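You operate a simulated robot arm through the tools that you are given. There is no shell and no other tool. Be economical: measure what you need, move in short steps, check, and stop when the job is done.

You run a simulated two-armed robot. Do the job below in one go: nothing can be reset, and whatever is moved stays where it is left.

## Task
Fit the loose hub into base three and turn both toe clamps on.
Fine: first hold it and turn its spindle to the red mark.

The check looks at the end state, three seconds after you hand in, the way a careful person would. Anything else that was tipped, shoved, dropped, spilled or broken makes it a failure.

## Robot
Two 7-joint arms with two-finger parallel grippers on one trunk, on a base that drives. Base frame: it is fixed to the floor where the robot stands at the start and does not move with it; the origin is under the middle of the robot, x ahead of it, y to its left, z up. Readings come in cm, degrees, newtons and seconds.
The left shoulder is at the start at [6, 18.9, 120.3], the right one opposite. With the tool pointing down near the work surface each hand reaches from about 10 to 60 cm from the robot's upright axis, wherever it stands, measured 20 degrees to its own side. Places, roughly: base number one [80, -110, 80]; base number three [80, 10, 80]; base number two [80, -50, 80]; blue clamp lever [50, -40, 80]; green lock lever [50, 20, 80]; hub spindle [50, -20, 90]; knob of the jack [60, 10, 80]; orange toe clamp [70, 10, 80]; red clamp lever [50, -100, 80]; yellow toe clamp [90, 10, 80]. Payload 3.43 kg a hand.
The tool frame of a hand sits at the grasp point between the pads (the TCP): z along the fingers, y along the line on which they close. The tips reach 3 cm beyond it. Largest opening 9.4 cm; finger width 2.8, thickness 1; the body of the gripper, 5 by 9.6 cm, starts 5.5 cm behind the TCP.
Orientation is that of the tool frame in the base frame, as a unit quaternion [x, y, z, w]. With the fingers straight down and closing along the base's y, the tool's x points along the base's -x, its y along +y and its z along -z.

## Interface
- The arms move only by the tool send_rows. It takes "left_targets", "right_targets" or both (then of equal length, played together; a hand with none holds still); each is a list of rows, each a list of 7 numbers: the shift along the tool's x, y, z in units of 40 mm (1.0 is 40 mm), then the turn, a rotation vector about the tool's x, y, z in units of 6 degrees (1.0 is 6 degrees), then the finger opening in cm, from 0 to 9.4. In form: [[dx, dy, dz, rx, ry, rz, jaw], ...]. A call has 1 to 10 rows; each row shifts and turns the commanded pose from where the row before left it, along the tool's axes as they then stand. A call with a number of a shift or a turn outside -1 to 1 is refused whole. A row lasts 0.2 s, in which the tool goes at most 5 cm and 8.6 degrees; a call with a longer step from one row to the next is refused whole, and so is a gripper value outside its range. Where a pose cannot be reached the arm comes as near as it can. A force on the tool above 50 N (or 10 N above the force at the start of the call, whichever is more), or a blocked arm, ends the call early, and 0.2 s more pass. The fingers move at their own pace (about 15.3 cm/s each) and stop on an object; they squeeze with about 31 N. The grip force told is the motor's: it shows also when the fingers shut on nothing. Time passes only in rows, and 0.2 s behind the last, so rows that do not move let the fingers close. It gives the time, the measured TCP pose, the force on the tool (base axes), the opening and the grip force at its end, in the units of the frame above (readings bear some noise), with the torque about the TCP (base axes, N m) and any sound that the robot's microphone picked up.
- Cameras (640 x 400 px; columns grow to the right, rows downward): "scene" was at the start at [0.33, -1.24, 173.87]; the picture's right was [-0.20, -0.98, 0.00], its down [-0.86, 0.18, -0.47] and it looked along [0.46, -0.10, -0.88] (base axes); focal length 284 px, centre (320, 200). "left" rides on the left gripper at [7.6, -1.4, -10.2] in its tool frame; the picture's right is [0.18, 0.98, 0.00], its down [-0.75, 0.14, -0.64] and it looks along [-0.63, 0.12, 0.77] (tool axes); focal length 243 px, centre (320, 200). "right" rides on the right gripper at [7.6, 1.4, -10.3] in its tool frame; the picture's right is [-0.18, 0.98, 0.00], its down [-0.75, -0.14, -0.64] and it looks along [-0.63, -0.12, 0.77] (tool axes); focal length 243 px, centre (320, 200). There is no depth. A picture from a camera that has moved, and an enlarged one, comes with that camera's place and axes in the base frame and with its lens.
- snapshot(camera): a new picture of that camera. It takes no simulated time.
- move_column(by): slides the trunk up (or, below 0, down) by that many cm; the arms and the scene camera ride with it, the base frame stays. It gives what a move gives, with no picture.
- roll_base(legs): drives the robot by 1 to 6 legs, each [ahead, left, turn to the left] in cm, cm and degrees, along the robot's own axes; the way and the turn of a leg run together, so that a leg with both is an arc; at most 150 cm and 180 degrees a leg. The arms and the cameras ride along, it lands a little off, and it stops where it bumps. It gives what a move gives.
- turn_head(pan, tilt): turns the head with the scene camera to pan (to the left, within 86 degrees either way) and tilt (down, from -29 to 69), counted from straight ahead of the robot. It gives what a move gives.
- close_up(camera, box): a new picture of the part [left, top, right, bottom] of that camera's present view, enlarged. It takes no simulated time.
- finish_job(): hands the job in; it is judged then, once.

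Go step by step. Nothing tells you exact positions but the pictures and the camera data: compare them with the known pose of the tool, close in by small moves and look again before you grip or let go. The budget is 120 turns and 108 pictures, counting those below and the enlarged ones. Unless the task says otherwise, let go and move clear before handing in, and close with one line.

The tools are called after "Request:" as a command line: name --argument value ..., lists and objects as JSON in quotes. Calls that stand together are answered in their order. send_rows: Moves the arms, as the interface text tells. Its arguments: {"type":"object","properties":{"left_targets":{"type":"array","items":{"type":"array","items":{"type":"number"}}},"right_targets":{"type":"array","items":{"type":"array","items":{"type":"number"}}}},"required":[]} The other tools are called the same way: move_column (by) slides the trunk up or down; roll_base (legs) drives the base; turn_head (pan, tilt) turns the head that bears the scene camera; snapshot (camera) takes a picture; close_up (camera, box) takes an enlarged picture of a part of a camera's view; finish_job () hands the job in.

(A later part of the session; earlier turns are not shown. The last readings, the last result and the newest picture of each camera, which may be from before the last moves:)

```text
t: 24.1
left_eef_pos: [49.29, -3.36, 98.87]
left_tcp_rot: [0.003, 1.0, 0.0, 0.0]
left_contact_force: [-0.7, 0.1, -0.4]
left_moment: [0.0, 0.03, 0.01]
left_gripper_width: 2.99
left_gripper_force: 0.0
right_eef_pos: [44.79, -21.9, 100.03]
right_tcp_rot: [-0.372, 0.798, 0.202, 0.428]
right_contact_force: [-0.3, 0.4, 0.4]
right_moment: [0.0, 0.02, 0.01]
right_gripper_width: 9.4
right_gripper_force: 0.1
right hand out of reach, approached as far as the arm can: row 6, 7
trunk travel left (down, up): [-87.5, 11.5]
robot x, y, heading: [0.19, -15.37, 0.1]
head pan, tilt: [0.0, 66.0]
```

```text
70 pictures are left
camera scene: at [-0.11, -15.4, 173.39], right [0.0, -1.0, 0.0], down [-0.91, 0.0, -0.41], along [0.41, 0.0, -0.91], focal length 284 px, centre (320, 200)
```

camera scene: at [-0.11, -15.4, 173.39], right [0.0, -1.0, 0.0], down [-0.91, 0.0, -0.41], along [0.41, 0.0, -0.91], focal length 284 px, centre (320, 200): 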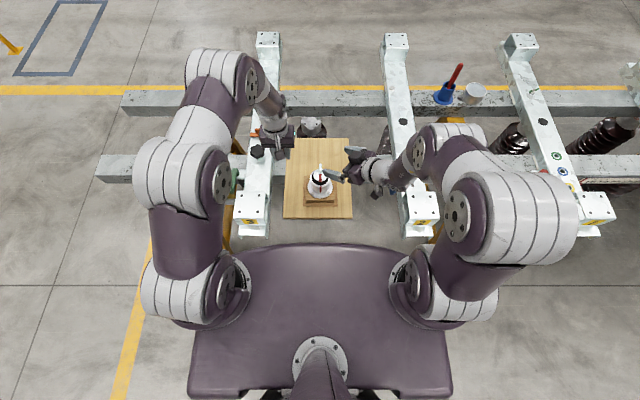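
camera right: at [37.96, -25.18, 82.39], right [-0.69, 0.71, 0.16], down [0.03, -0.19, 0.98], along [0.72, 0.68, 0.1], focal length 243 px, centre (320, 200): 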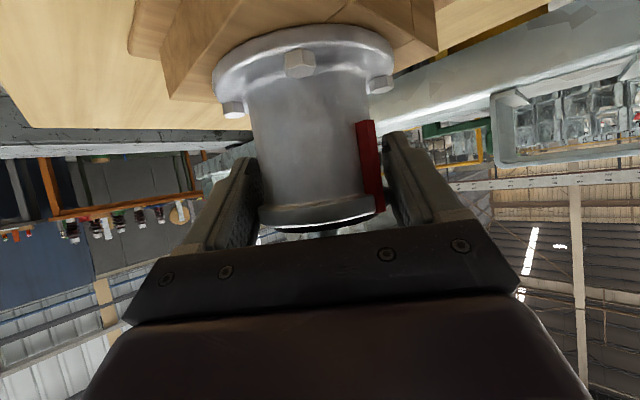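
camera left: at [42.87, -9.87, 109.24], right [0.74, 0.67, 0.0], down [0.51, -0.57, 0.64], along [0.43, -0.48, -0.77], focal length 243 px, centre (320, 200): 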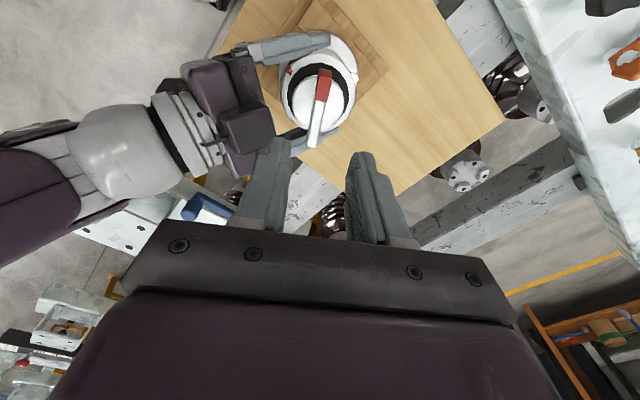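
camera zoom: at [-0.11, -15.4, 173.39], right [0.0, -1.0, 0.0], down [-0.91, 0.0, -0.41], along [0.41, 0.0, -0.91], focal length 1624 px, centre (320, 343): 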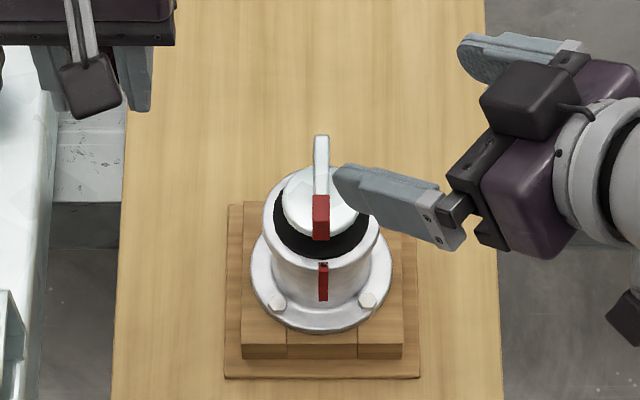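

The spindle and mark line up. I'll retract and straighten the right hand and pull the left hand back, so the head camera can see base three.

Request:
send_rows --right_targets '[[0, -0.1, -0.85, 0, 0, 0, 9.4], [0, -0.1, -0.85, 0, 0, 0, 9.4], [0, -0.1, -0.85, 0.0, 1, 0, 9.4], [0, 0, 0, 0, 1, 0, 9.4], [0, 0, 0, 0, 1, 0, 9.4], [0, 0, 0, 0, 1, 0, 9.4], [0, 0, 0, 0, 1, 0, 9.4], [0, 0, 0, 0, 1, 0, 9.4], [0, 0, 0, 0, 1, 0, 9.4], [0, 0, 0, 0, 1, 0, 9.4]]' --left_targets '[[0, 0, -0.5, 0, 0, 0, 9.4], [0.82, -0.4, -0.56, 0, 0, 0, 9.4], [0.82, -0.4, -0.56, 0, 0, 0, 9.4], [0.82, -0.4, -0.56, 0, 0, 0, 9.4], [0.82, -0.4, -0.1, 0, 0, 0, 9.4], [0, 0, 0, 0, 0, 0, 9.4], [0, 0, 0, 0, 0, 0, 9.4], [0, 0, 0, 0, 0, 0, 9.4], [0, 0, 0, 0, 0, 0, 9.4], [0, 0, 0, 0, 0, 0, 9.4]]'

Request:
snapshot --camera "scene"

```text
t: 26.3
left_eef_pos: [36.38, -9.72, 107.8]
left_tcp_rot: [0.004, 1.0, -0.001, -0.001]
left_contact_force: [-0.6, -0.8, 0.4]
left_moment: [-0.01, -0.01, -0.02]
left_gripper_width: 9.41
left_gripper_force: 0.0
right_eef_pos: [40.23, -29.37, 105.65]
right_tcp_rot: [-0.423, 0.903, 0.033, 0.067]
right_contact_force: [0.1, 0.3, -0.2]
right_moment: [0.03, -0.03, 0.0]
right_gripper_width: 9.42
right_gripper_force: 0.2
trunk travel left (down, up): [-87.5, 11.5]
robot x, y, heading: [-0.17, -15.75, 0.0]
head pan, tilt: [0.0, 66.0]
```

```text
69 pictures are left
camera scene: at [0.09, -15.39, 173.39], right [0.0, -1.0, 0.0], down [-0.91, 0.0, -0.41], along [0.41, 0.0, -0.91], focal length 284 px, centre (320, 200)
```

scene: 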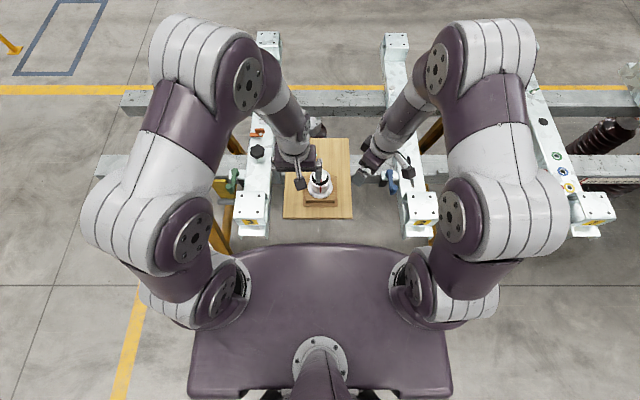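

The arm hides base three from here. From about (20, -8) the robot should reach both the hub and the base, so I'll drive there in two small legs with the hands high.

Request:
roll_base --legs '[[10, 4, 0]]'

Request:
roll_base --legs '[[9, 4, 0]]'

Request:
snapshot --camera "left"

Request:
snapshot --camera "scene"

```text
t: 27.5
left_eef_pos: [46.35, -5.79, 107.95]
left_tcp_rot: [0.002, 1.0, 0.0, 0.001]
left_contact_force: [0.3, -0.1, -0.9]
left_moment: [0.03, 0.0, 0.04]
left_gripper_width: 9.41
left_gripper_force: 0.1
right_eef_pos: [50.15, -25.4, 105.77]
right_tcp_rot: [-0.423, 0.903, 0.034, 0.068]
right_contact_force: [-0.6, -0.1, 0.3]
right_moment: [0.0, 0.0, 0.0]
right_gripper_width: 9.41
right_gripper_force: 0.1
trunk travel left (down, up): [-87.5, 11.5]
robot x, y, heading: [10.17, -11.45, -0.2]
head pan, tilt: [0.0, 66.0]
```

```text
t: 28.7
left_eef_pos: [55.21, -1.89, 107.89]
left_tcp_rot: [0.002, 1.0, 0.0, 0.001]
left_contact_force: [-0.2, -0.5, 0.5]
left_moment: [-0.01, -0.01, -0.02]
left_gripper_width: 9.38
left_gripper_force: 0.1
right_eef_pos: [59.17, -21.33, 105.71]
right_tcp_rot: [-0.423, 0.903, 0.033, 0.068]
right_contact_force: [-0.3, 0.6, 0.2]
right_moment: [0.01, 0.02, 0.0]
right_gripper_width: 9.38
right_gripper_force: 0.1
trunk travel left (down, up): [-87.5, 11.5]
robot x, y, heading: [19.32, -7.56, 0.1]
head pan, tilt: [0.0, 66.0]
```

```text
68 pictures are left
camera left: at [47.57, -3.15, 118.14], right [-0.18, 0.98, 0.0], down [0.75, 0.14, 0.64], along [0.63, 0.12, -0.77], focal length 243 px, centre (320, 200)
```

left: 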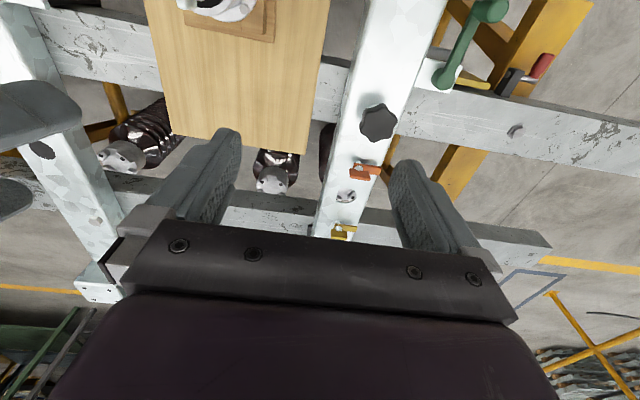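

```text
67 pictures are left
camera scene: at [18.79, -7.55, 173.4], right [0.0, -1.0, 0.0], down [-0.91, 0.0, -0.41], along [0.41, 0.0, -0.91], focal length 284 px, centre (320, 200)
```

scene: 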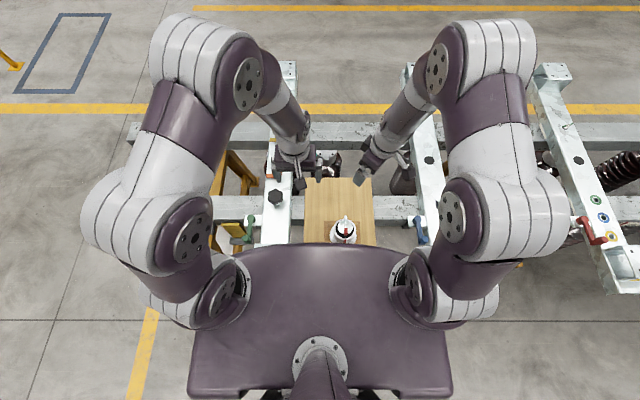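

The drive was clean, and the left camera now shows both clamps and the hole. I'll zoom in.

Request:
close_up --camera "left" --box '[290, 80, 430, 250]'

Request:
close_up --camera "scene" --box '[240, 110, 310, 220]'

```text
2.35 times, centred on (360, 165) of left
camera zoom: at [47.57, -3.15, 118.14], right [-0.18, 0.98, 0.0], down [0.75, 0.14, 0.64], along [0.63, 0.12, -0.77], focal length 571 px, centre (226, 282)
```

zoom: 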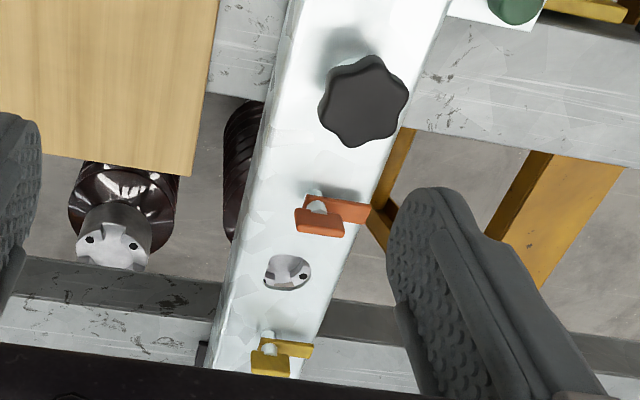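

```text
3.64 times, centred on (275, 165) of scene
camera zoom: at [18.79, -7.55, 173.4], right [0.0, -1.0, 0.0], down [-0.91, 0.0, -0.41], along [0.41, 0.0, -0.91], focal length 1033 px, centre (484, 327)
```

zoom: 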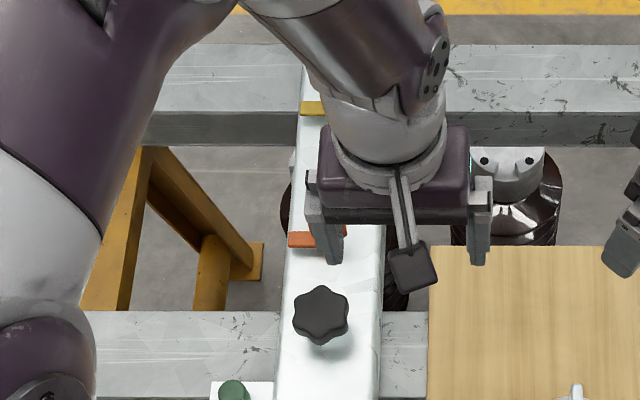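

I'll move the left camera in for a close view of the hole and clamps.

Request:
send_rows --left_targets '[[-0.55, 0.11, 0.6, 0, 0, 0, 9.4], [-0.55, 0.11, 0.6, 0, 0, 0, 9.4], [-0.55, 0.11, 0.6, 0, 0, 0, 9.4], [-0.55, 0.11, 0.6, 0, 0, 0, 9.4], [-0.55, 0.11, 0.6, 0, 0, 0, 9.4], [0, 0, 0, 0, 0, 0, 9.4]]'

Request:
close_up --camera "left" --box '[240, 60, 480, 240]'

```text
t: 30.1
left_eef_pos: [66.27, 0.45, 95.92]
left_tcp_rot: [0.001, 1.0, 0.0, 0.0]
left_contact_force: [-0.1, 0.6, 0.3]
left_moment: [-0.01, -0.01, 0.01]
left_gripper_width: 9.4
left_gripper_force: 0.0
right_eef_pos: [59.15, -21.26, 105.73]
right_tcp_rot: [-0.423, 0.903, 0.033, 0.068]
right_contact_force: [0.0, -0.3, 0.0]
right_moment: [0.02, -0.01, 0.01]
right_gripper_width: 9.42
right_gripper_force: 0.0
trunk travel left (down, up): [-87.5, 11.5]
robot x, y, heading: [19.1, -7.25, 0.2]
head pan, tilt: [0.0, 66.0]
```

```text
2.22 times, centred on (360, 150) of left
camera zoom: at [58.6, -0.93, 106.1], right [-0.18, 0.98, 0.0], down [0.75, 0.14, 0.64], along [0.63, 0.12, -0.77], focal length 539 px, centre (231, 311)
```

zoom: 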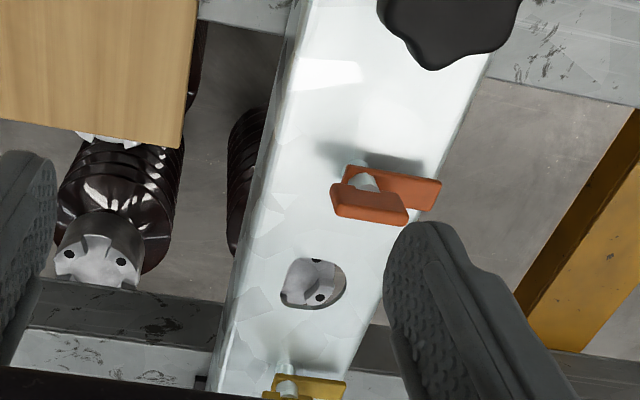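

By two-view triangulation the hole is at (78.8, 8.4, 77.3), with clamp pivots near (70.5, 8.6) and (87, 8.6) and both toes pointing to +y. I'll clear the right hand away and bring the left hand over the hub.

Request:
send_rows --right_targets '[[0.83, -0.23, -0.15, 0, 0, 0, 9.4], [0.83, -0.23, -0.15, 0, 0, 0, 9.4], [0.83, -0.23, -0.15, 0, 0, 0, 9.4], [0.83, -0.23, -0.15, 0, 0, 0, 9.4], [0.83, -0.23, -0.15, 0, 0, 0, 9.4], [0.83, -0.23, -0.15, 0, 0, 0, 9.4], [0.83, -0.23, -0.15, 0, 0, 0, 9.4], [0, 0, 0, 0, 0, 0, 9.4], [0, 0, 0, 0, 0, 0, 9.4], [0, 0, 0, 0, 0, 0, 9.4]]' --left_targets '[[0, 0, -0.85, 0, 0, 0, 9.4], [0, 0, -0.85, 0, 0, 0, 9.4], [0, 0, -0.85, 0, 0, 0, 9.4], [0.763, -0.669, 0, 0, 0, 0, 9.4], [0.763, -0.669, 0, 0, 0, 0, 9.4], [0.763, -0.669, 0, 0, 0, 0, 9.4], [0.763, -0.669, 0, 0, 0, 0, 9.4], [0.763, -0.669, 0, 0, 0, 0, 9.4], [0.763, -0.669, 0, 0, 0, 0, 9.4], [0, 0, 0, 0, 0, 0, 9.4]]'

Request:
snapshot --camera "left"

```text
t: 32.3
left_eef_pos: [47.92, -15.49, 106.13]
left_tcp_rot: [0.002, 1.0, 0.001, 0.001]
left_contact_force: [-0.3, 0.1, -1.0]
left_moment: [-0.02, 0.0, 0.0]
left_gripper_width: 9.41
left_gripper_force: 0.0
right_eef_pos: [49.33, -43.75, 106.25]
right_tcp_rot: [-0.424, 0.903, 0.033, 0.067]
right_contact_force: [0.6, -0.4, 0.0]
right_moment: [0.01, 0.04, -0.01]
right_gripper_width: 9.4
right_gripper_force: 0.1
trunk travel left (down, up): [-87.5, 11.5]
robot x, y, heading: [19.16, -7.58, 0.0]
head pan, tilt: [0.0, 66.0]
```

```text
63 pictures are left
camera left: at [40.3, -16.92, 116.33], right [-0.18, 0.98, 0.0], down [0.75, 0.14, 0.64], along [0.63, 0.12, -0.77], focal length 243 px, centre (320, 200)
```

left: 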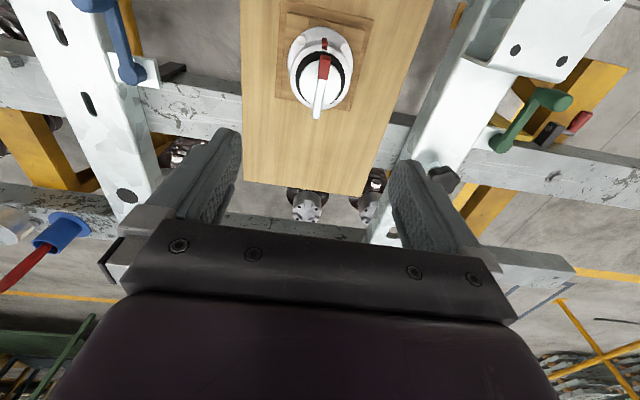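

The hub is centred under the left gripper. I'll descend part way.

Request:
send_rows --left_targets '[[0, 0, 0.9, 0, 0, 0, 9.4], [0, 0, 0.9, 0, 0, 0, 9.4], [0, 0, 0.9, 0, 0, 0, 9.4], [0, 0, 0.9, 0, 0, 0, 9.4], [0, 0, 0, 0, 0, 0, 9.4]]'

Request:
snapshot --camera "left"

Request:
close_up --camera "scene" --box '[280, 150, 410, 250]'

```text
t: 33.5
left_eef_pos: [47.82, -15.47, 91.75]
left_tcp_rot: [0.002, 1.0, 0.001, 0.0]
left_contact_force: [-0.2, 0.8, 0.4]
left_moment: [0.0, 0.01, -0.02]
left_gripper_width: 9.41
left_gripper_force: 0.0
right_eef_pos: [49.26, -43.86, 106.32]
right_tcp_rot: [-0.423, 0.903, 0.033, 0.068]
right_contact_force: [-0.5, 0.3, -0.4]
right_moment: [-0.02, 0.0, 0.01]
right_gripper_width: 9.41
right_gripper_force: 0.2
trunk travel left (down, up): [-87.5, 11.5]
robot x, y, heading: [18.82, -7.56, 0.3]
head pan, tilt: [0.0, 66.0]
```

```text
62 pictures are left
camera left: at [40.15, -16.84, 101.85], right [-0.18, 0.98, 0.0], down [0.75, 0.14, 0.64], along [0.63, 0.12, -0.77], focal length 243 px, centre (320, 200)
```

left: 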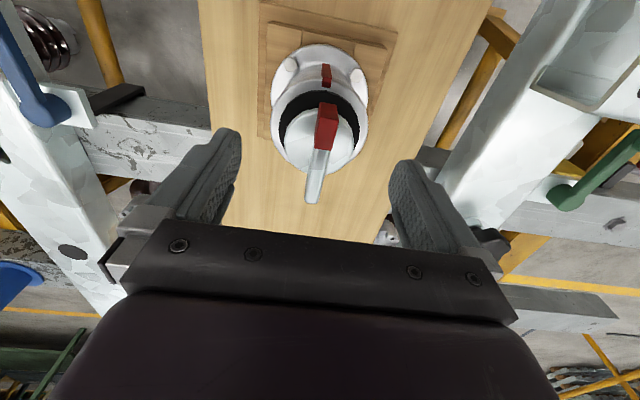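

```text
4.00 times, centred on (345, 200) of scene
camera zoom: at [18.92, -7.46, 173.4], right [0.0, -1.0, 0.0], down [-0.91, 0.0, -0.41], along [0.41, 0.0, -0.91], focal length 1137 px, centre (220, 200)
```

zoom: 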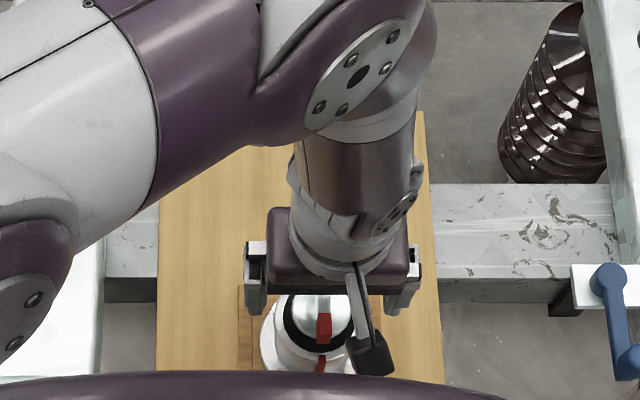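

The alignment is good. I'll descend to grip height, with the palm just above the handle, and close on the rim.

Request:
send_rows --left_targets '[[0, 0, 0.7, 0, 0, 0, 9.4], [0, 0, 0.7, 0, 0, 0, 9.4], [0, 0, 0.42, 0, 0, 0, 9.4], [0, 0, 0, 0, 0, 0, 8.0], [0, 0, 0, 0, 0, 0, 7.0], [0, 0, 0, 0, 0, 0, 5.5], [0, 0, 0, 0, 0, 0, 5.5]]'

Request:
snapshot --camera "left"

```text
t: 35.1
left_eef_pos: [48.21, -15.62, 84.28]
left_tcp_rot: [0.002, 1.0, 0.0, 0.0]
left_contact_force: [0.5, -1.0, 0.7]
left_moment: [-0.26, -0.37, 0.02]
left_gripper_width: 7.17
left_gripper_force: 30.9
right_eef_pos: [49.28, -43.69, 106.29]
right_tcp_rot: [-0.422, 0.903, 0.033, 0.068]
right_contact_force: [0.1, -0.1, -0.9]
right_moment: [-0.01, -0.01, 0.04]
right_gripper_width: 9.4
right_gripper_force: 0.0
trunk travel left (down, up): [-87.5, 11.5]
robot x, y, heading: [19.14, -7.3, 0.0]
head pan, tilt: [0.0, 66.0]
```

```text
60 pictures are left
camera left: at [40.35, -16.91, 94.62], right [-0.18, 0.98, 0.0], down [0.75, 0.14, 0.64], along [0.63, 0.12, -0.77], focal length 243 px, centre (320, 200)
```

left: 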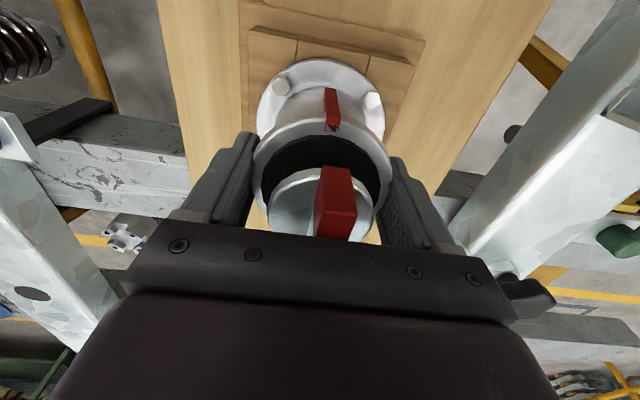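

The rim is gripped at 7.17 cm. I'll lift slowly and watch the load.

Request:
send_rows --left_targets '[[0, 0, -0.3, 0, 0, 0, 5.5], [0, 0, -0.5, 0, 0, 0, 5.5], [0, 0, -0.6, 0, 0, 0, 5.5], [0, 0, -0.8, 0, 0, 0, 5.5], [0, 0, 0, 0, 0, 0, 5.5]]'

Request:
snapshot --camera "left"

Request:
close_up --camera "right" --box '[200, 40, 640, 240]'

```text
t: 36.3
left_eef_pos: [48.04, -15.76, 93.17]
left_tcp_rot: [0.001, 1.0, 0.001, -0.001]
left_contact_force: [0.1, 0.5, -14.9]
left_moment: [-0.01, 0.01, -0.03]
left_gripper_width: 7.18
left_gripper_force: 30.8
right_eef_pos: [49.36, -43.74, 106.18]
right_tcp_rot: [-0.424, 0.903, 0.034, 0.067]
right_contact_force: [-0.3, -0.7, -0.1]
right_moment: [0.0, 0.01, 0.01]
right_gripper_width: 9.42
right_gripper_force: 0.0
trunk travel left (down, up): [-87.5, 11.5]
robot x, y, heading: [18.7, -7.49, 0.4]
head pan, tilt: [0.0, 66.0]
```

```text
59 pictures are left
camera left: at [40.42, -17.11, 103.47], right [-0.18, 0.98, 0.0], down [0.75, 0.14, 0.64], along [0.63, 0.12, -0.77], focal length 243 px, centre (320, 200)
```

left: 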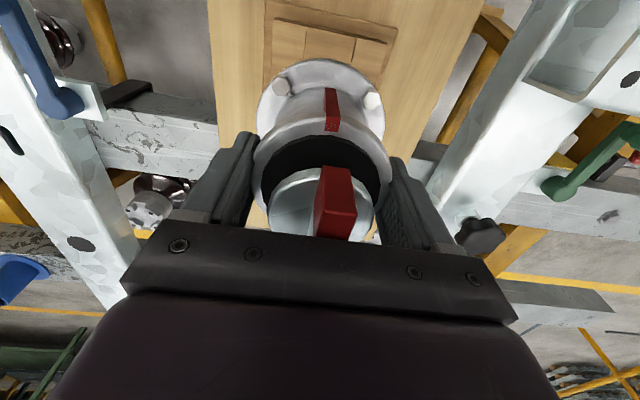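

```text
1.45 times, centred on (420, 140) of right
camera zoom: at [42.53, -49.79, 115.08], right [-0.64, 0.77, 0.03], down [0.53, 0.41, 0.75], along [0.56, 0.49, -0.66], focal length 353 px, centre (174, 287)
```

zoom: 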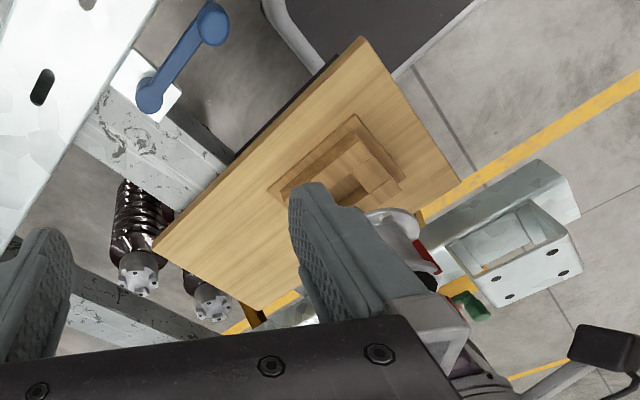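

The hub lifts cleanly at about 1.5 kg and hangs level. I'll raise it to travel height, drive 3.5 cm further ahead for reach, then carry it over.

Request:
send_rows --left_targets '[[0, 0, -0.6, 0, 0, 0, 5.5], [0, 0, -0.8, 0, 0, 0, 5.5], [0, 0, -0.6, 0, 0, 0, 5.5], [0, 0, 0, 0, 0, 0, 5.5]]'

Request:
roll_base --legs '[[3.5, 0, 0]]'

```text
t: 37.3
left_eef_pos: [48.01, -15.6, 101.05]
left_tcp_rot: [0.001, 1.0, -0.001, 0.0]
left_contact_force: [0.8, 0.2, -13.5]
left_moment: [0.03, -0.02, -0.04]
left_gripper_width: 7.17
left_gripper_force: 30.9
right_eef_pos: [49.25, -43.59, 106.19]
right_tcp_rot: [-0.424, 0.903, 0.034, 0.068]
right_contact_force: [1.0, 0.7, 0.3]
right_moment: [-0.01, 0.0, -0.03]
right_gripper_width: 9.43
right_gripper_force: 0.1
trunk travel left (down, up): [-87.5, 11.5]
robot x, y, heading: [18.78, -7.23, 0.2]
head pan, tilt: [0.0, 66.0]
```

```text
t: 38.1
left_eef_pos: [50.97, -15.71, 101.27]
left_tcp_rot: [0.002, 1.0, 0.001, 0.002]
left_contact_force: [-1.0, -0.4, -13.3]
left_moment: [0.0, -0.04, 0.0]
left_gripper_width: 7.2
left_gripper_force: 31.0
right_eef_pos: [52.19, -43.69, 106.38]
right_tcp_rot: [-0.423, 0.903, 0.033, 0.07]
right_contact_force: [-0.9, 0.2, -0.5]
right_moment: [-0.01, -0.04, 0.02]
right_gripper_width: 9.42
right_gripper_force: 0.1
trunk travel left (down, up): [-87.5, 11.5]
robot x, y, heading: [22.37, -7.43, 0.3]
head pan, tilt: [0.0, 66.0]
```

Now I'll carry the hub at z≈101 to above the hole.

Request:
send_rows --left_targets '[[-0.6, 0.52, 0, 0, 0, 0, 5.5], [-0.72, 0.625, 0, 0, 0, 0, 5.5], [-0.72, 0.625, 0, 0, 0, 0, 5.5], [-0.72, 0.625, 0, 0, 0, 0, 5.5], [-0.72, 0.625, 0, 0, 0, 0, 5.5], [-0.72, 0.625, 0, 0, 0, 0, 5.5], [-0.72, 0.625, 0, 0, 0, 0, 5.5], [-0.72, 0.625, 0, 0, 0, 0, 5.5], [-0.72, 0.625, 0, 0, 0, 0, 5.5], [-0.58, 0.505, 0, 0, 0, 0, 5.5]]'

Request:
snapshot --camera "left"

Request:
snapshot --camera "scene"

```text
t: 40.3
left_eef_pos: [79.67, 8.49, 100.94]
left_tcp_rot: [0.002, 1.0, 0.0, -0.002]
left_contact_force: [-0.4, -0.4, -13.5]
left_moment: [-0.04, -0.03, 0.02]
left_gripper_width: 7.17
left_gripper_force: 30.7
right_eef_pos: [52.94, -43.47, 106.22]
right_tcp_rot: [-0.422, 0.903, 0.034, 0.066]
right_contact_force: [1.2, 0.3, 0.2]
right_moment: [0.01, 0.01, 0.02]
right_gripper_width: 9.42
right_gripper_force: 0.0
trunk travel left (down, up): [-87.5, 11.5]
robot x, y, heading: [22.52, -7.47, 0.2]
head pan, tilt: [0.0, 66.0]
```

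```text
57 pictures are left
camera left: at [71.89, 7.19, 111.15], right [-0.18, 0.98, 0.0], down [0.76, 0.14, 0.64], along [0.63, 0.12, -0.77], focal length 243 px, centre (320, 200)
```

left: 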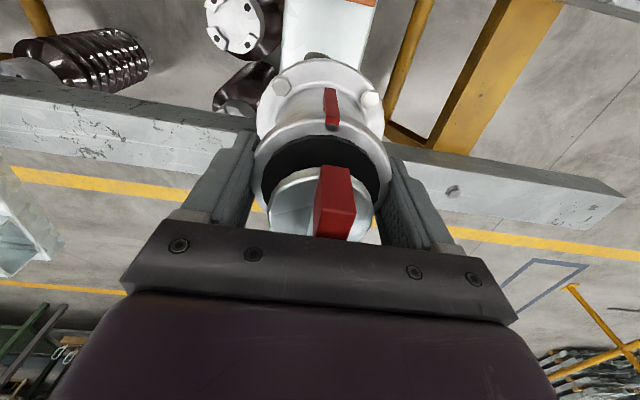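

```text
56 pictures are left
camera scene: at [22.79, -7.29, 173.39], right [0.0, -1.0, 0.0], down [-0.91, 0.0, -0.4], along [0.4, 0.0, -0.91], focal length 284 px, centre (320, 200)
```

scene: 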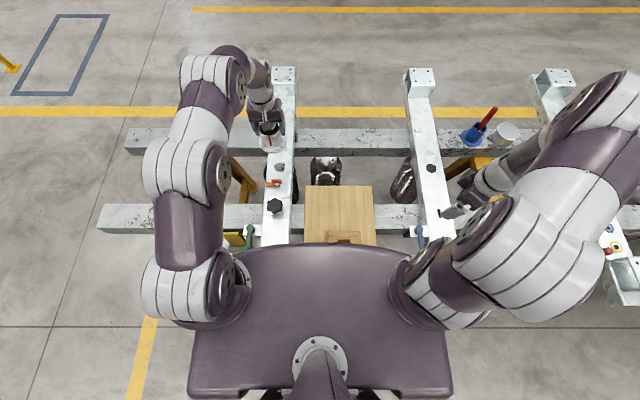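

The head camera now sees the hub, the hole and the orange clamp together. I'll zoom to refine the position.

Request:
close_up --camera "scene" --box '[235, 105, 325, 215]'

Request:
close_up --camera "left" --box '[220, 0, 440, 120]'

```text
3.64 times, centred on (280, 160) of scene
camera zoom: at [22.79, -7.29, 173.39], right [0.0, -1.0, 0.0], down [-0.91, 0.0, -0.4], along [0.4, 0.0, -0.91], focal length 1033 px, centre (466, 346)
```

zoom: 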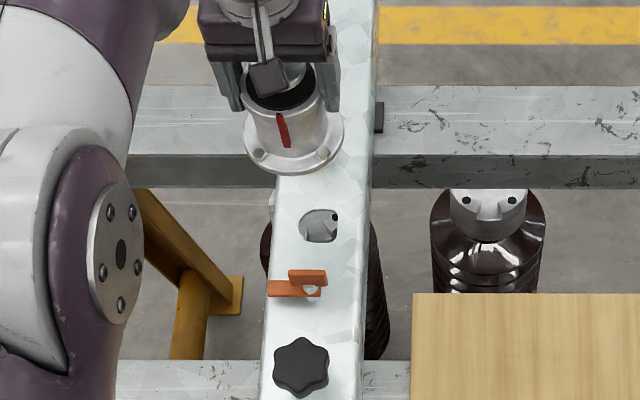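

```text
2.91 times, centred on (330, 60) of left
camera zoom: at [71.89, 7.19, 111.15], right [-0.18, 0.98, 0.0], down [0.76, 0.14, 0.64], along [0.63, 0.12, -0.77], focal length 706 px, centre (291, 607)
```

zoom: 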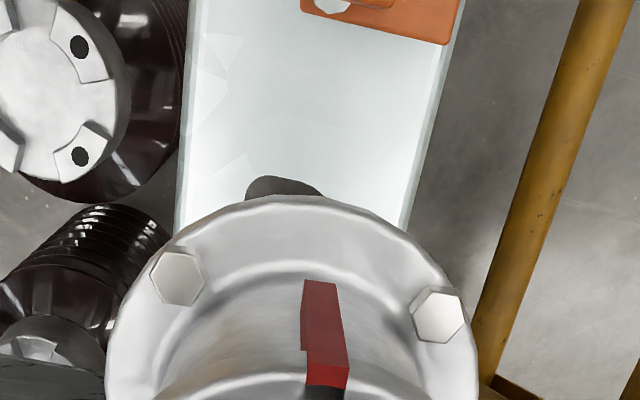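

Calibrating against the known hub pose, the hole comes out near (79.1, 8.3). I'll lower the hub to about 5 cm above the beam and compare again.

Request:
send_rows --left_targets '[[0.14, -0.03, 0.5, 0, 0, 0, 5.5], [0, 0, 0.7, 0, 0, 0, 5.5], [0, 0, 0.7, 0, 0, 0, 5.5], [0, 0, 0.5, 0, 0, 0, 5.5], [0, 0, 0, 0, 0, 0, 5.5]]'

Request:
close_up --camera "scene" --box '[240, 110, 320, 200]'

Request:
close_up --camera "left" --box '[220, 0, 440, 160]'

```text
t: 41.5
left_eef_pos: [78.76, 8.29, 91.31]
left_tcp_rot: [0.002, 1.0, 0.0, -0.001]
left_contact_force: [-0.8, 0.8, -14.5]
left_moment: [0.01, -0.02, -0.01]
left_gripper_width: 7.18
left_gripper_force: 31.4
right_eef_pos: [52.82, -43.65, 106.2]
right_tcp_rot: [-0.423, 0.903, 0.035, 0.067]
right_contact_force: [0.3, -0.7, -0.3]
right_moment: [0.02, 0.0, 0.0]
right_gripper_width: 9.4
right_gripper_force: 0.1
trunk travel left (down, up): [-87.5, 11.5]
robot x, y, heading: [22.41, -7.32, 0.2]
head pan, tilt: [0.0, 66.0]
```

```text
4.44 times, centred on (280, 155) of scene
camera zoom: at [22.65, -7.41, 173.39], right [0.0, -1.0, 0.0], down [-0.91, 0.0, -0.41], along [0.41, 0.0, -0.91], focal length 1263 px, centre (498, 400)
```

zoom: 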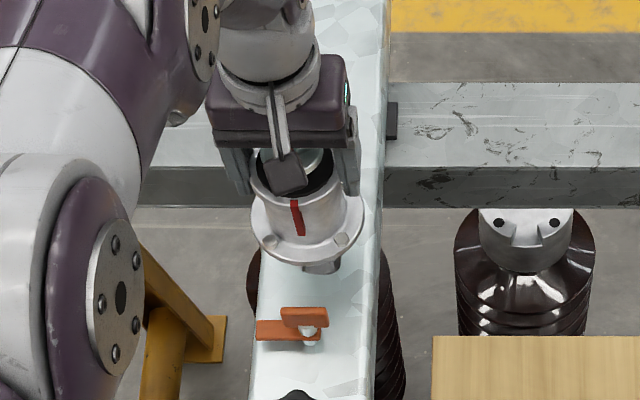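

```text
2.50 times, centred on (330, 80) of left
camera zoom: at [71.18, 6.89, 101.53], right [-0.18, 0.98, 0.0], down [0.76, 0.14, 0.64], along [0.63, 0.12, -0.77], focal length 606 px, centre (295, 500)
```

zoom: 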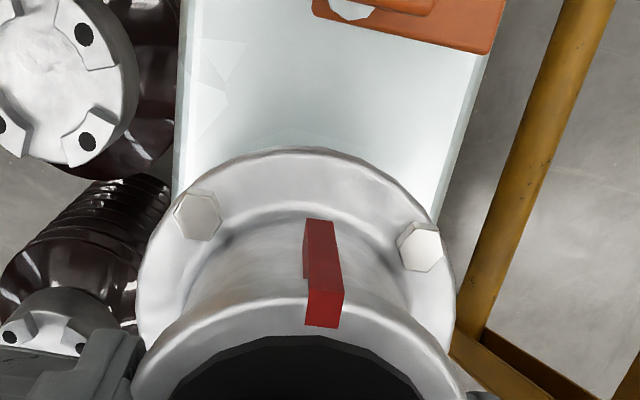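

The hole is at roughly (79.0, 8.1) and the hub is almost over it. For a good side look at stub versus hole, I'll bring the right camera in low from the right.

Request:
send_rows --right_targets '[[0, 0, 0, 0, -1, 0, 5], [0, 0, 0, 0, -1, 0, 5], [0, 0, 0, 0, -1, 0, 5], [0, 0, 0, 0, -1, 0, 5], [0, 0, 0, 0, -1, 0, 5], [-0.464, 0.3, 0.8, 0, 0, 0, 5], [-0.464, 0.3, 0.8, 0, 0, 0, 5], [-0.464, 0.3, 0.8, 0, 0, 0, 5], [-0.464, 0.3, 0.8, 0, 0, 0, 5], [-0.464, 0.3, 0.8, 0, 0, 0, 5]]'

Request:
snapshot --camera "right"

```text
t: 43.7
left_eef_pos: [78.89, 8.14, 91.26]
left_tcp_rot: [0.002, 1.0, 0.0, -0.002]
left_contact_force: [0.8, 0.4, -13.8]
left_moment: [-0.02, -0.01, -0.02]
left_gripper_width: 7.18
left_gripper_force: 31.0
right_eef_pos: [59.21, -26.58, 99.52]
right_tcp_rot: [-0.399, 0.856, 0.142, 0.298]
right_contact_force: [0.0, -0.5, 0.2]
right_moment: [0.02, 0.02, 0.0]
right_gripper_width: 5.03
right_gripper_force: 0.1
trunk travel left (down, up): [-87.5, 11.5]
robot x, y, heading: [22.34, -7.76, -0.1]
head pan, tilt: [0.0, 66.0]
```

```text
51 pictures are left
camera right: at [50.28, -35.05, 102.61], right [-0.66, 0.74, 0.12], down [0.23, 0.05, 0.97], along [0.71, 0.67, -0.21], focal length 243 px, centre (320, 200)
```

right: 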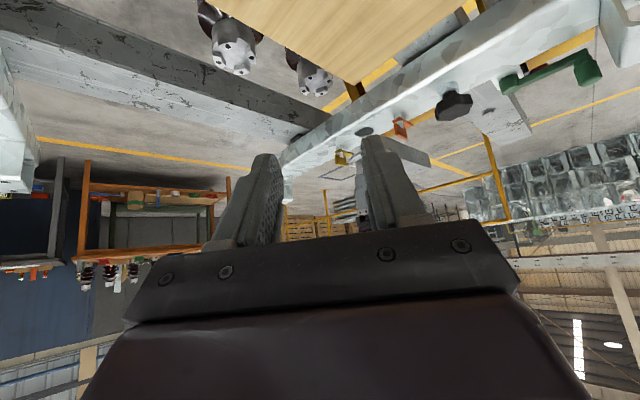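

Request:
send_rows --right_targets '[[-0.4, 0.317, 0.92, 0, 0, 0, 9.4], [-0.4, 0.317, 0.92, 0, 0, 0, 9.4], [-0.4, 0.317, 0.92, 0, 0, 0, 9.4], [-0.4, 0.317, 0.92, 0, 0, 0, 9.4], [-0.4, 0.317, 0.92, 0, 0, 0, 9.4], [-0.4, 0.317, 0.92, 0, 0, 0, 9.4], [0, 0, 0, 0, 0, 0, 9.4]]'

Request:
snapshot --camera "right"

```text
t: 45.3
left_eef_pos: [78.75, 8.23, 91.28]
left_tcp_rot: [0.002, 1.0, 0.001, -0.001]
left_contact_force: [-0.3, -0.5, -13.5]
left_moment: [-0.01, -0.03, 0.01]
left_gripper_width: 7.16
left_gripper_force: 31.2
right_eef_pos: [66.97, -5.56, 88.06]
right_tcp_rot: [-0.399, 0.855, 0.143, 0.298]
right_contact_force: [-0.5, 0.2, -0.4]
right_moment: [-0.01, 0.01, 0.04]
right_gripper_width: 9.38
right_gripper_force: 0.1
trunk travel left (down, up): [-87.5, 11.5]
robot x, y, heading: [22.56, -7.07, 0.2]
head pan, tilt: [0.0, 66.0]
```

```text
50 pictures are left
camera right: at [58.07, -14.02, 91.3], right [-0.66, 0.74, 0.12], down [0.23, 0.05, 0.97], along [0.71, 0.67, -0.21], focal length 243 px, centre (320, 200)
```

right: 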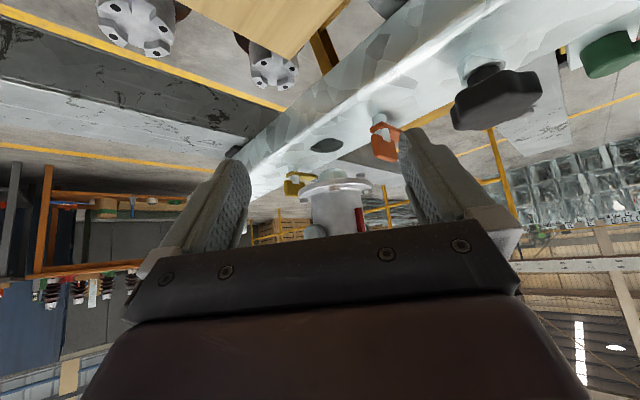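

Excellent: the stub, hole and both clamps are all in this view. I'll zoom in.

Request:
close_up --camera "right" --box '[260, 90, 420, 220]'

```text
3.08 times, centred on (340, 155) of right
camera zoom: at [58.07, -14.02, 91.3], right [-0.66, 0.74, 0.12], down [0.23, 0.05, 0.97], along [0.71, 0.67, -0.21], focal length 746 px, centre (258, 338)
```

zoom: 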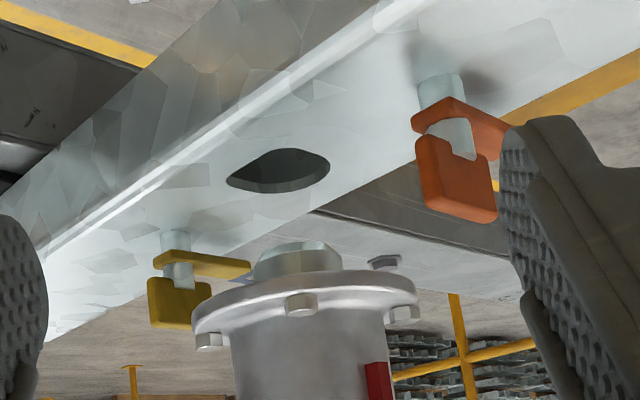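

The stub is about 3.7 cm across and the hole about 4.4 cm. The hub needs about +0.2 in x and -0.2 in y. I'll correct, lower 3.5 cm and look again.

Request:
send_rows --left_targets '[[-0.05, -0.05, 0.2, 0, 0, 0, 5.5], [0, 0, 0.3, 0, 0, 0, 5.5], [0, 0, 0.3, 0, 0, 0, 5.5], [0, 0, 0.1, 0, 0, 0, 5.5], [0, 0, 0, 0, 0, 0, 5.5]]'

Request:
close_up --camera "right" --box '[260, 90, 420, 220]'

Request:
close_up --camera "scene" --box '[240, 110, 320, 200]'

```text
t: 46.5
left_eef_pos: [78.99, 8.04, 87.77]
left_tcp_rot: [0.002, 1.0, 0.0, 0.0]
left_contact_force: [-0.8, 0.2, -13.9]
left_moment: [0.01, 0.0, -0.04]
left_gripper_width: 7.15
left_gripper_force: 31.3
right_eef_pos: [67.04, -5.64, 88.13]
right_tcp_rot: [-0.399, 0.855, 0.142, 0.299]
right_contact_force: [-0.6, -0.8, -0.5]
right_moment: [0.0, 0.01, -0.01]
right_gripper_width: 9.39
right_gripper_force: 0.0
trunk travel left (down, up): [-87.5, 11.5]
robot x, y, heading: [22.63, -7.47, -0.1]
head pan, tilt: [0.0, 66.0]
```

```text
3.08 times, centred on (340, 155) of right
camera zoom: at [58.07, -14.04, 91.31], right [-0.66, 0.74, 0.12], down [0.23, 0.05, 0.97], along [0.71, 0.67, -0.21], focal length 746 px, centre (258, 338)
```

zoom: 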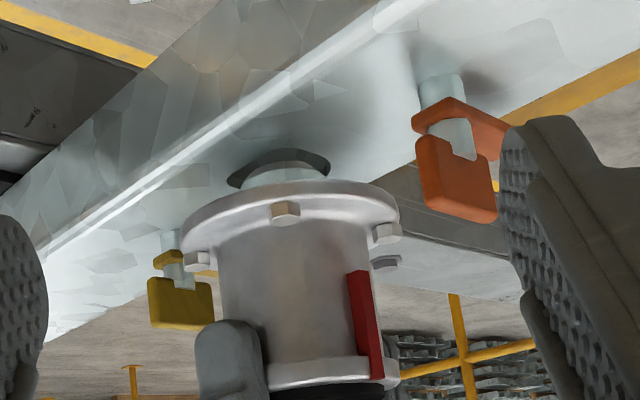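

```text
4.44 times, centred on (280, 155) of scene
camera zoom: at [22.64, -7.42, 173.39], right [0.0, -1.0, 0.0], down [-0.91, 0.0, -0.41], along [0.41, 0.0, -0.91], focal length 1263 px, centre (498, 400)
```

zoom: 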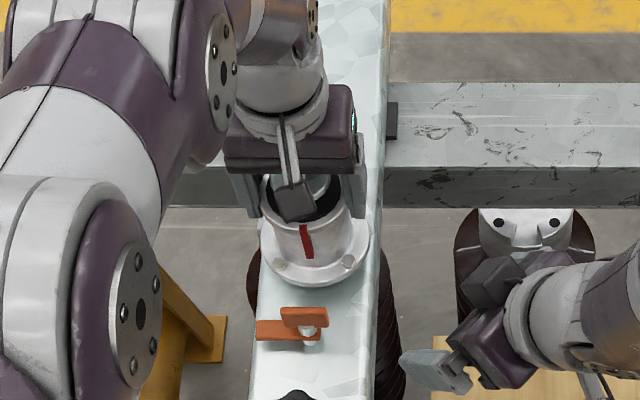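

The stub is nearly at the mouth. I'll make a tiny lateral correction and ease down 1.2 cm while watching the force.

Request:
send_rows --left_targets '[[-0.03, -0.037, 0, 0, 0, 0, 5.5], [0, 0, 0.1, 0, 0, 0, 5.5], [0, 0, 0.1, 0, 0, 0, 5.5], [0, 0, 0.1, 0, 0, 0, 5.5], [0, 0, 0, 0, 0, 0, 5.5]]'

Request:
close_up --camera "right" --box '[260, 90, 420, 220]'

```text
t: 47.7
left_eef_pos: [79.0, 8.1, 86.44]
left_tcp_rot: [0.002, 1.0, 0.0, -0.003]
left_contact_force: [-0.8, 10.4, -17.0]
left_moment: [0.89, 0.05, -0.07]
left_gripper_width: 7.17
left_gripper_force: 30.7
right_eef_pos: [67.01, -5.36, 88.19]
right_tcp_rot: [-0.4, 0.855, 0.142, 0.297]
right_contact_force: [-0.8, 1.2, 0.1]
right_moment: [0.01, -0.02, -0.04]
right_gripper_width: 9.41
right_gripper_force: 0.0
trunk travel left (down, up): [-87.5, 11.5]
robot x, y, heading: [22.86, -7.37, 0.2]
head pan, tilt: [0.0, 66.0]
```

```text
3.08 times, centred on (340, 155) of right
camera zoom: at [58.07, -13.9, 91.3], right [-0.66, 0.74, 0.12], down [0.23, 0.05, 0.97], along [0.71, 0.67, -0.21], focal length 746 px, centre (258, 338)
```

zoom: 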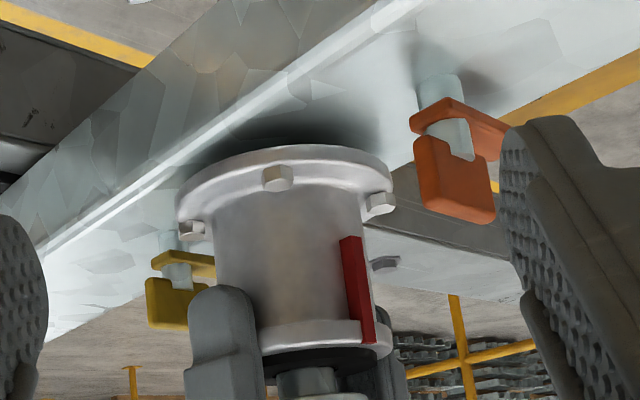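

The stub is inside the hole and pressing lightly on its -y wall. I'll ease 1.5 mm to +y and keep lowering.

Request:
send_rows --left_targets '[[0, 0.037, 0, 0, 0, 0, 5.5], [0, 0, 0.07, 0, 0, 0, 5.5], [0, 0, 0.07, 0, 0, 0, 5.5], [0, 0, 0, 0, 0, 0, 5.5]]'

Request:
close_up --camera "right" --box '[260, 90, 420, 220]'

```text
t: 48.7
left_eef_pos: [79.21, 8.22, 86.03]
left_tcp_rot: [0.002, 1.0, 0.0, -0.001]
left_contact_force: [1.2, 4.1, -12.5]
left_moment: [0.24, -0.08, 0.02]
left_gripper_width: 7.17
left_gripper_force: 30.9
right_eef_pos: [67.08, -5.41, 88.08]
right_tcp_rot: [-0.399, 0.855, 0.141, 0.298]
right_contact_force: [0.1, 0.1, 0.4]
right_moment: [-0.03, -0.05, 0.0]
right_gripper_width: 9.39
right_gripper_force: 0.0
trunk travel left (down, up): [-87.5, 11.5]
robot x, y, heading: [22.37, -7.39, 0.0]
head pan, tilt: [0.0, 66.0]
```

```text
3.08 times, centred on (340, 155) of right
camera zoom: at [58.08, -14.0, 91.31], right [-0.66, 0.74, 0.12], down [0.23, 0.05, 0.97], along [0.71, 0.67, -0.21], focal length 746 px, centre (258, 338)
```

zoom: 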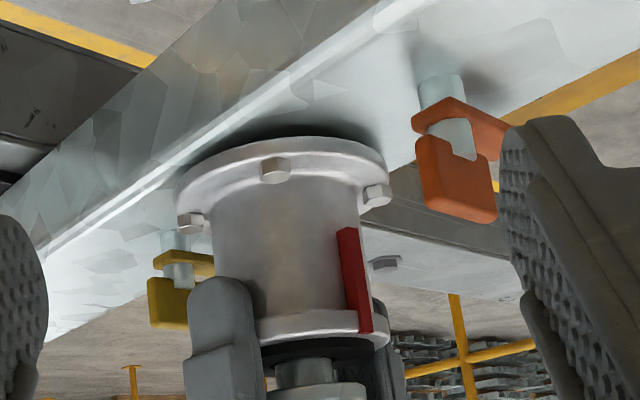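

Request:
send_rows --left_targets '[[0, 0.01, 0.07, 0, 0, 0, 5.5], [0, 0, 0.07, 0, 0, 0, 5.5], [0, 0, 0, 0, 0, 0, 5.5]]'

Request:
close_up --camera "right" --box '[260, 90, 420, 220]'

```text
t: 49.5
left_eef_pos: [79.0, 8.27, 85.5]
left_tcp_rot: [0.002, 1.0, 0.0, -0.001]
left_contact_force: [-0.1, -0.3, -12.0]
left_moment: [-0.06, -0.06, -0.03]
left_gripper_width: 7.19
left_gripper_force: 30.9
right_eef_pos: [66.98, -5.51, 88.07]
right_tcp_rot: [-0.4, 0.855, 0.142, 0.298]
right_contact_force: [0.2, 0.4, -0.7]
right_moment: [0.01, 0.0, -0.03]
right_gripper_width: 9.42
right_gripper_force: 0.0
trunk travel left (down, up): [-87.5, 11.5]
robot x, y, heading: [22.6, -7.66, -0.1]
head pan, tilt: [0.0, 66.0]
```

```text
3.08 times, centred on (340, 155) of right
camera zoom: at [58.06, -14.05, 91.31], right [-0.66, 0.74, 0.12], down [0.23, 0.05, 0.97], along [0.71, 0.67, -0.21], focal length 746 px, centre (258, 338)
```

zoom: 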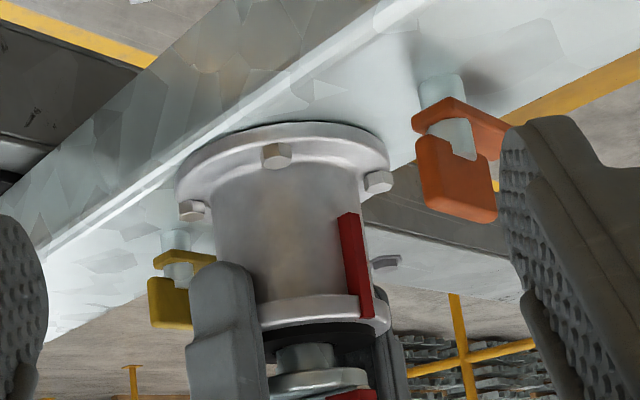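

Nearly flush and the lateral force is gone. I'll lower a little further until the weight comes off.

Request:
send_rows --left_targets '[[0, 0, 0.05, 0, 0, 0, 5.5], [0, 0, 0.05, 0, 0, 0, 5.5], [0, 0, 0, 0, 0, 0, 5.5]]'

Request:
close_up --camera "right" --box '[260, 90, 420, 220]'

```text
t: 50.3
left_eef_pos: [79.06, 8.19, 85.46]
left_tcp_rot: [0.002, 1.0, 0.001, 0.003]
left_contact_force: [-2.0, 7.1, 18.2]
left_moment: [-0.2, 0.66, -0.29]
left_gripper_width: 7.17
left_gripper_force: 31.0
right_eef_pos: [66.78, -5.48, 88.38]
right_tcp_rot: [-0.4, 0.854, 0.142, 0.3]
right_contact_force: [0.4, 0.0, 0.4]
right_moment: [-0.02, -0.01, 0.01]
right_gripper_width: 9.41
right_gripper_force: 0.0
trunk travel left (down, up): [-87.5, 11.5]
robot x, y, heading: [22.52, -7.46, -0.1]
head pan, tilt: [0.0, 66.0]
```

```text
3.08 times, centred on (340, 155) of right
camera zoom: at [57.8, -14.0, 91.46], right [-0.66, 0.74, 0.12], down [0.23, 0.05, 0.97], along [0.71, 0.67, -0.2], focal length 746 px, centre (258, 338)
```

zoom: 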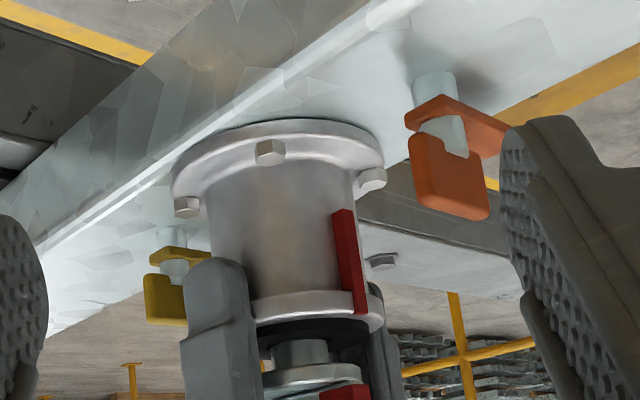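

The hub is seated, with the beam carrying it. I'll relax the push, then open the left hand.

Request:
send_rows --left_targets '[[0, 0, -0.06, 0, 0, 0, 5.5], [0, 0, 0, 0, 0, 0, 7.8], [0, 0, 0, 0, 0, 0, 9.4], [0, 0, 0, 0, 0, 0, 9.4]]'

Request:
close_up --camera "right" --box '[260, 90, 420, 220]'

```text
t: 51.3
left_eef_pos: [79.11, 8.05, 85.27]
left_tcp_rot: [0.002, 1.0, 0.001, 0.0]
left_contact_force: [-0.2, -0.3, -0.5]
left_moment: [0.01, 0.04, 0.01]
left_gripper_width: 9.38
left_gripper_force: 0.1
right_eef_pos: [66.94, -5.5, 88.26]
right_tcp_rot: [-0.4, 0.855, 0.142, 0.298]
right_contact_force: [-0.6, -0.7, 0.7]
right_moment: [-0.01, -0.01, 0.01]
right_gripper_width: 9.41
right_gripper_force: 0.0
trunk travel left (down, up): [-87.5, 11.5]
robot x, y, heading: [22.59, -7.58, 0.3]
head pan, tilt: [0.0, 66.0]
```

```text
3.08 times, centred on (340, 155) of right
camera zoom: at [58.0, -14.08, 91.34], right [-0.66, 0.74, 0.12], down [0.23, 0.05, 0.97], along [0.71, 0.67, -0.21], focal length 746 px, centre (258, 338)
```

zoom: 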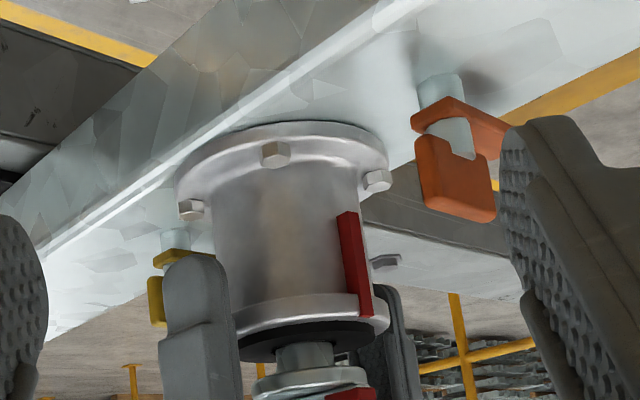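

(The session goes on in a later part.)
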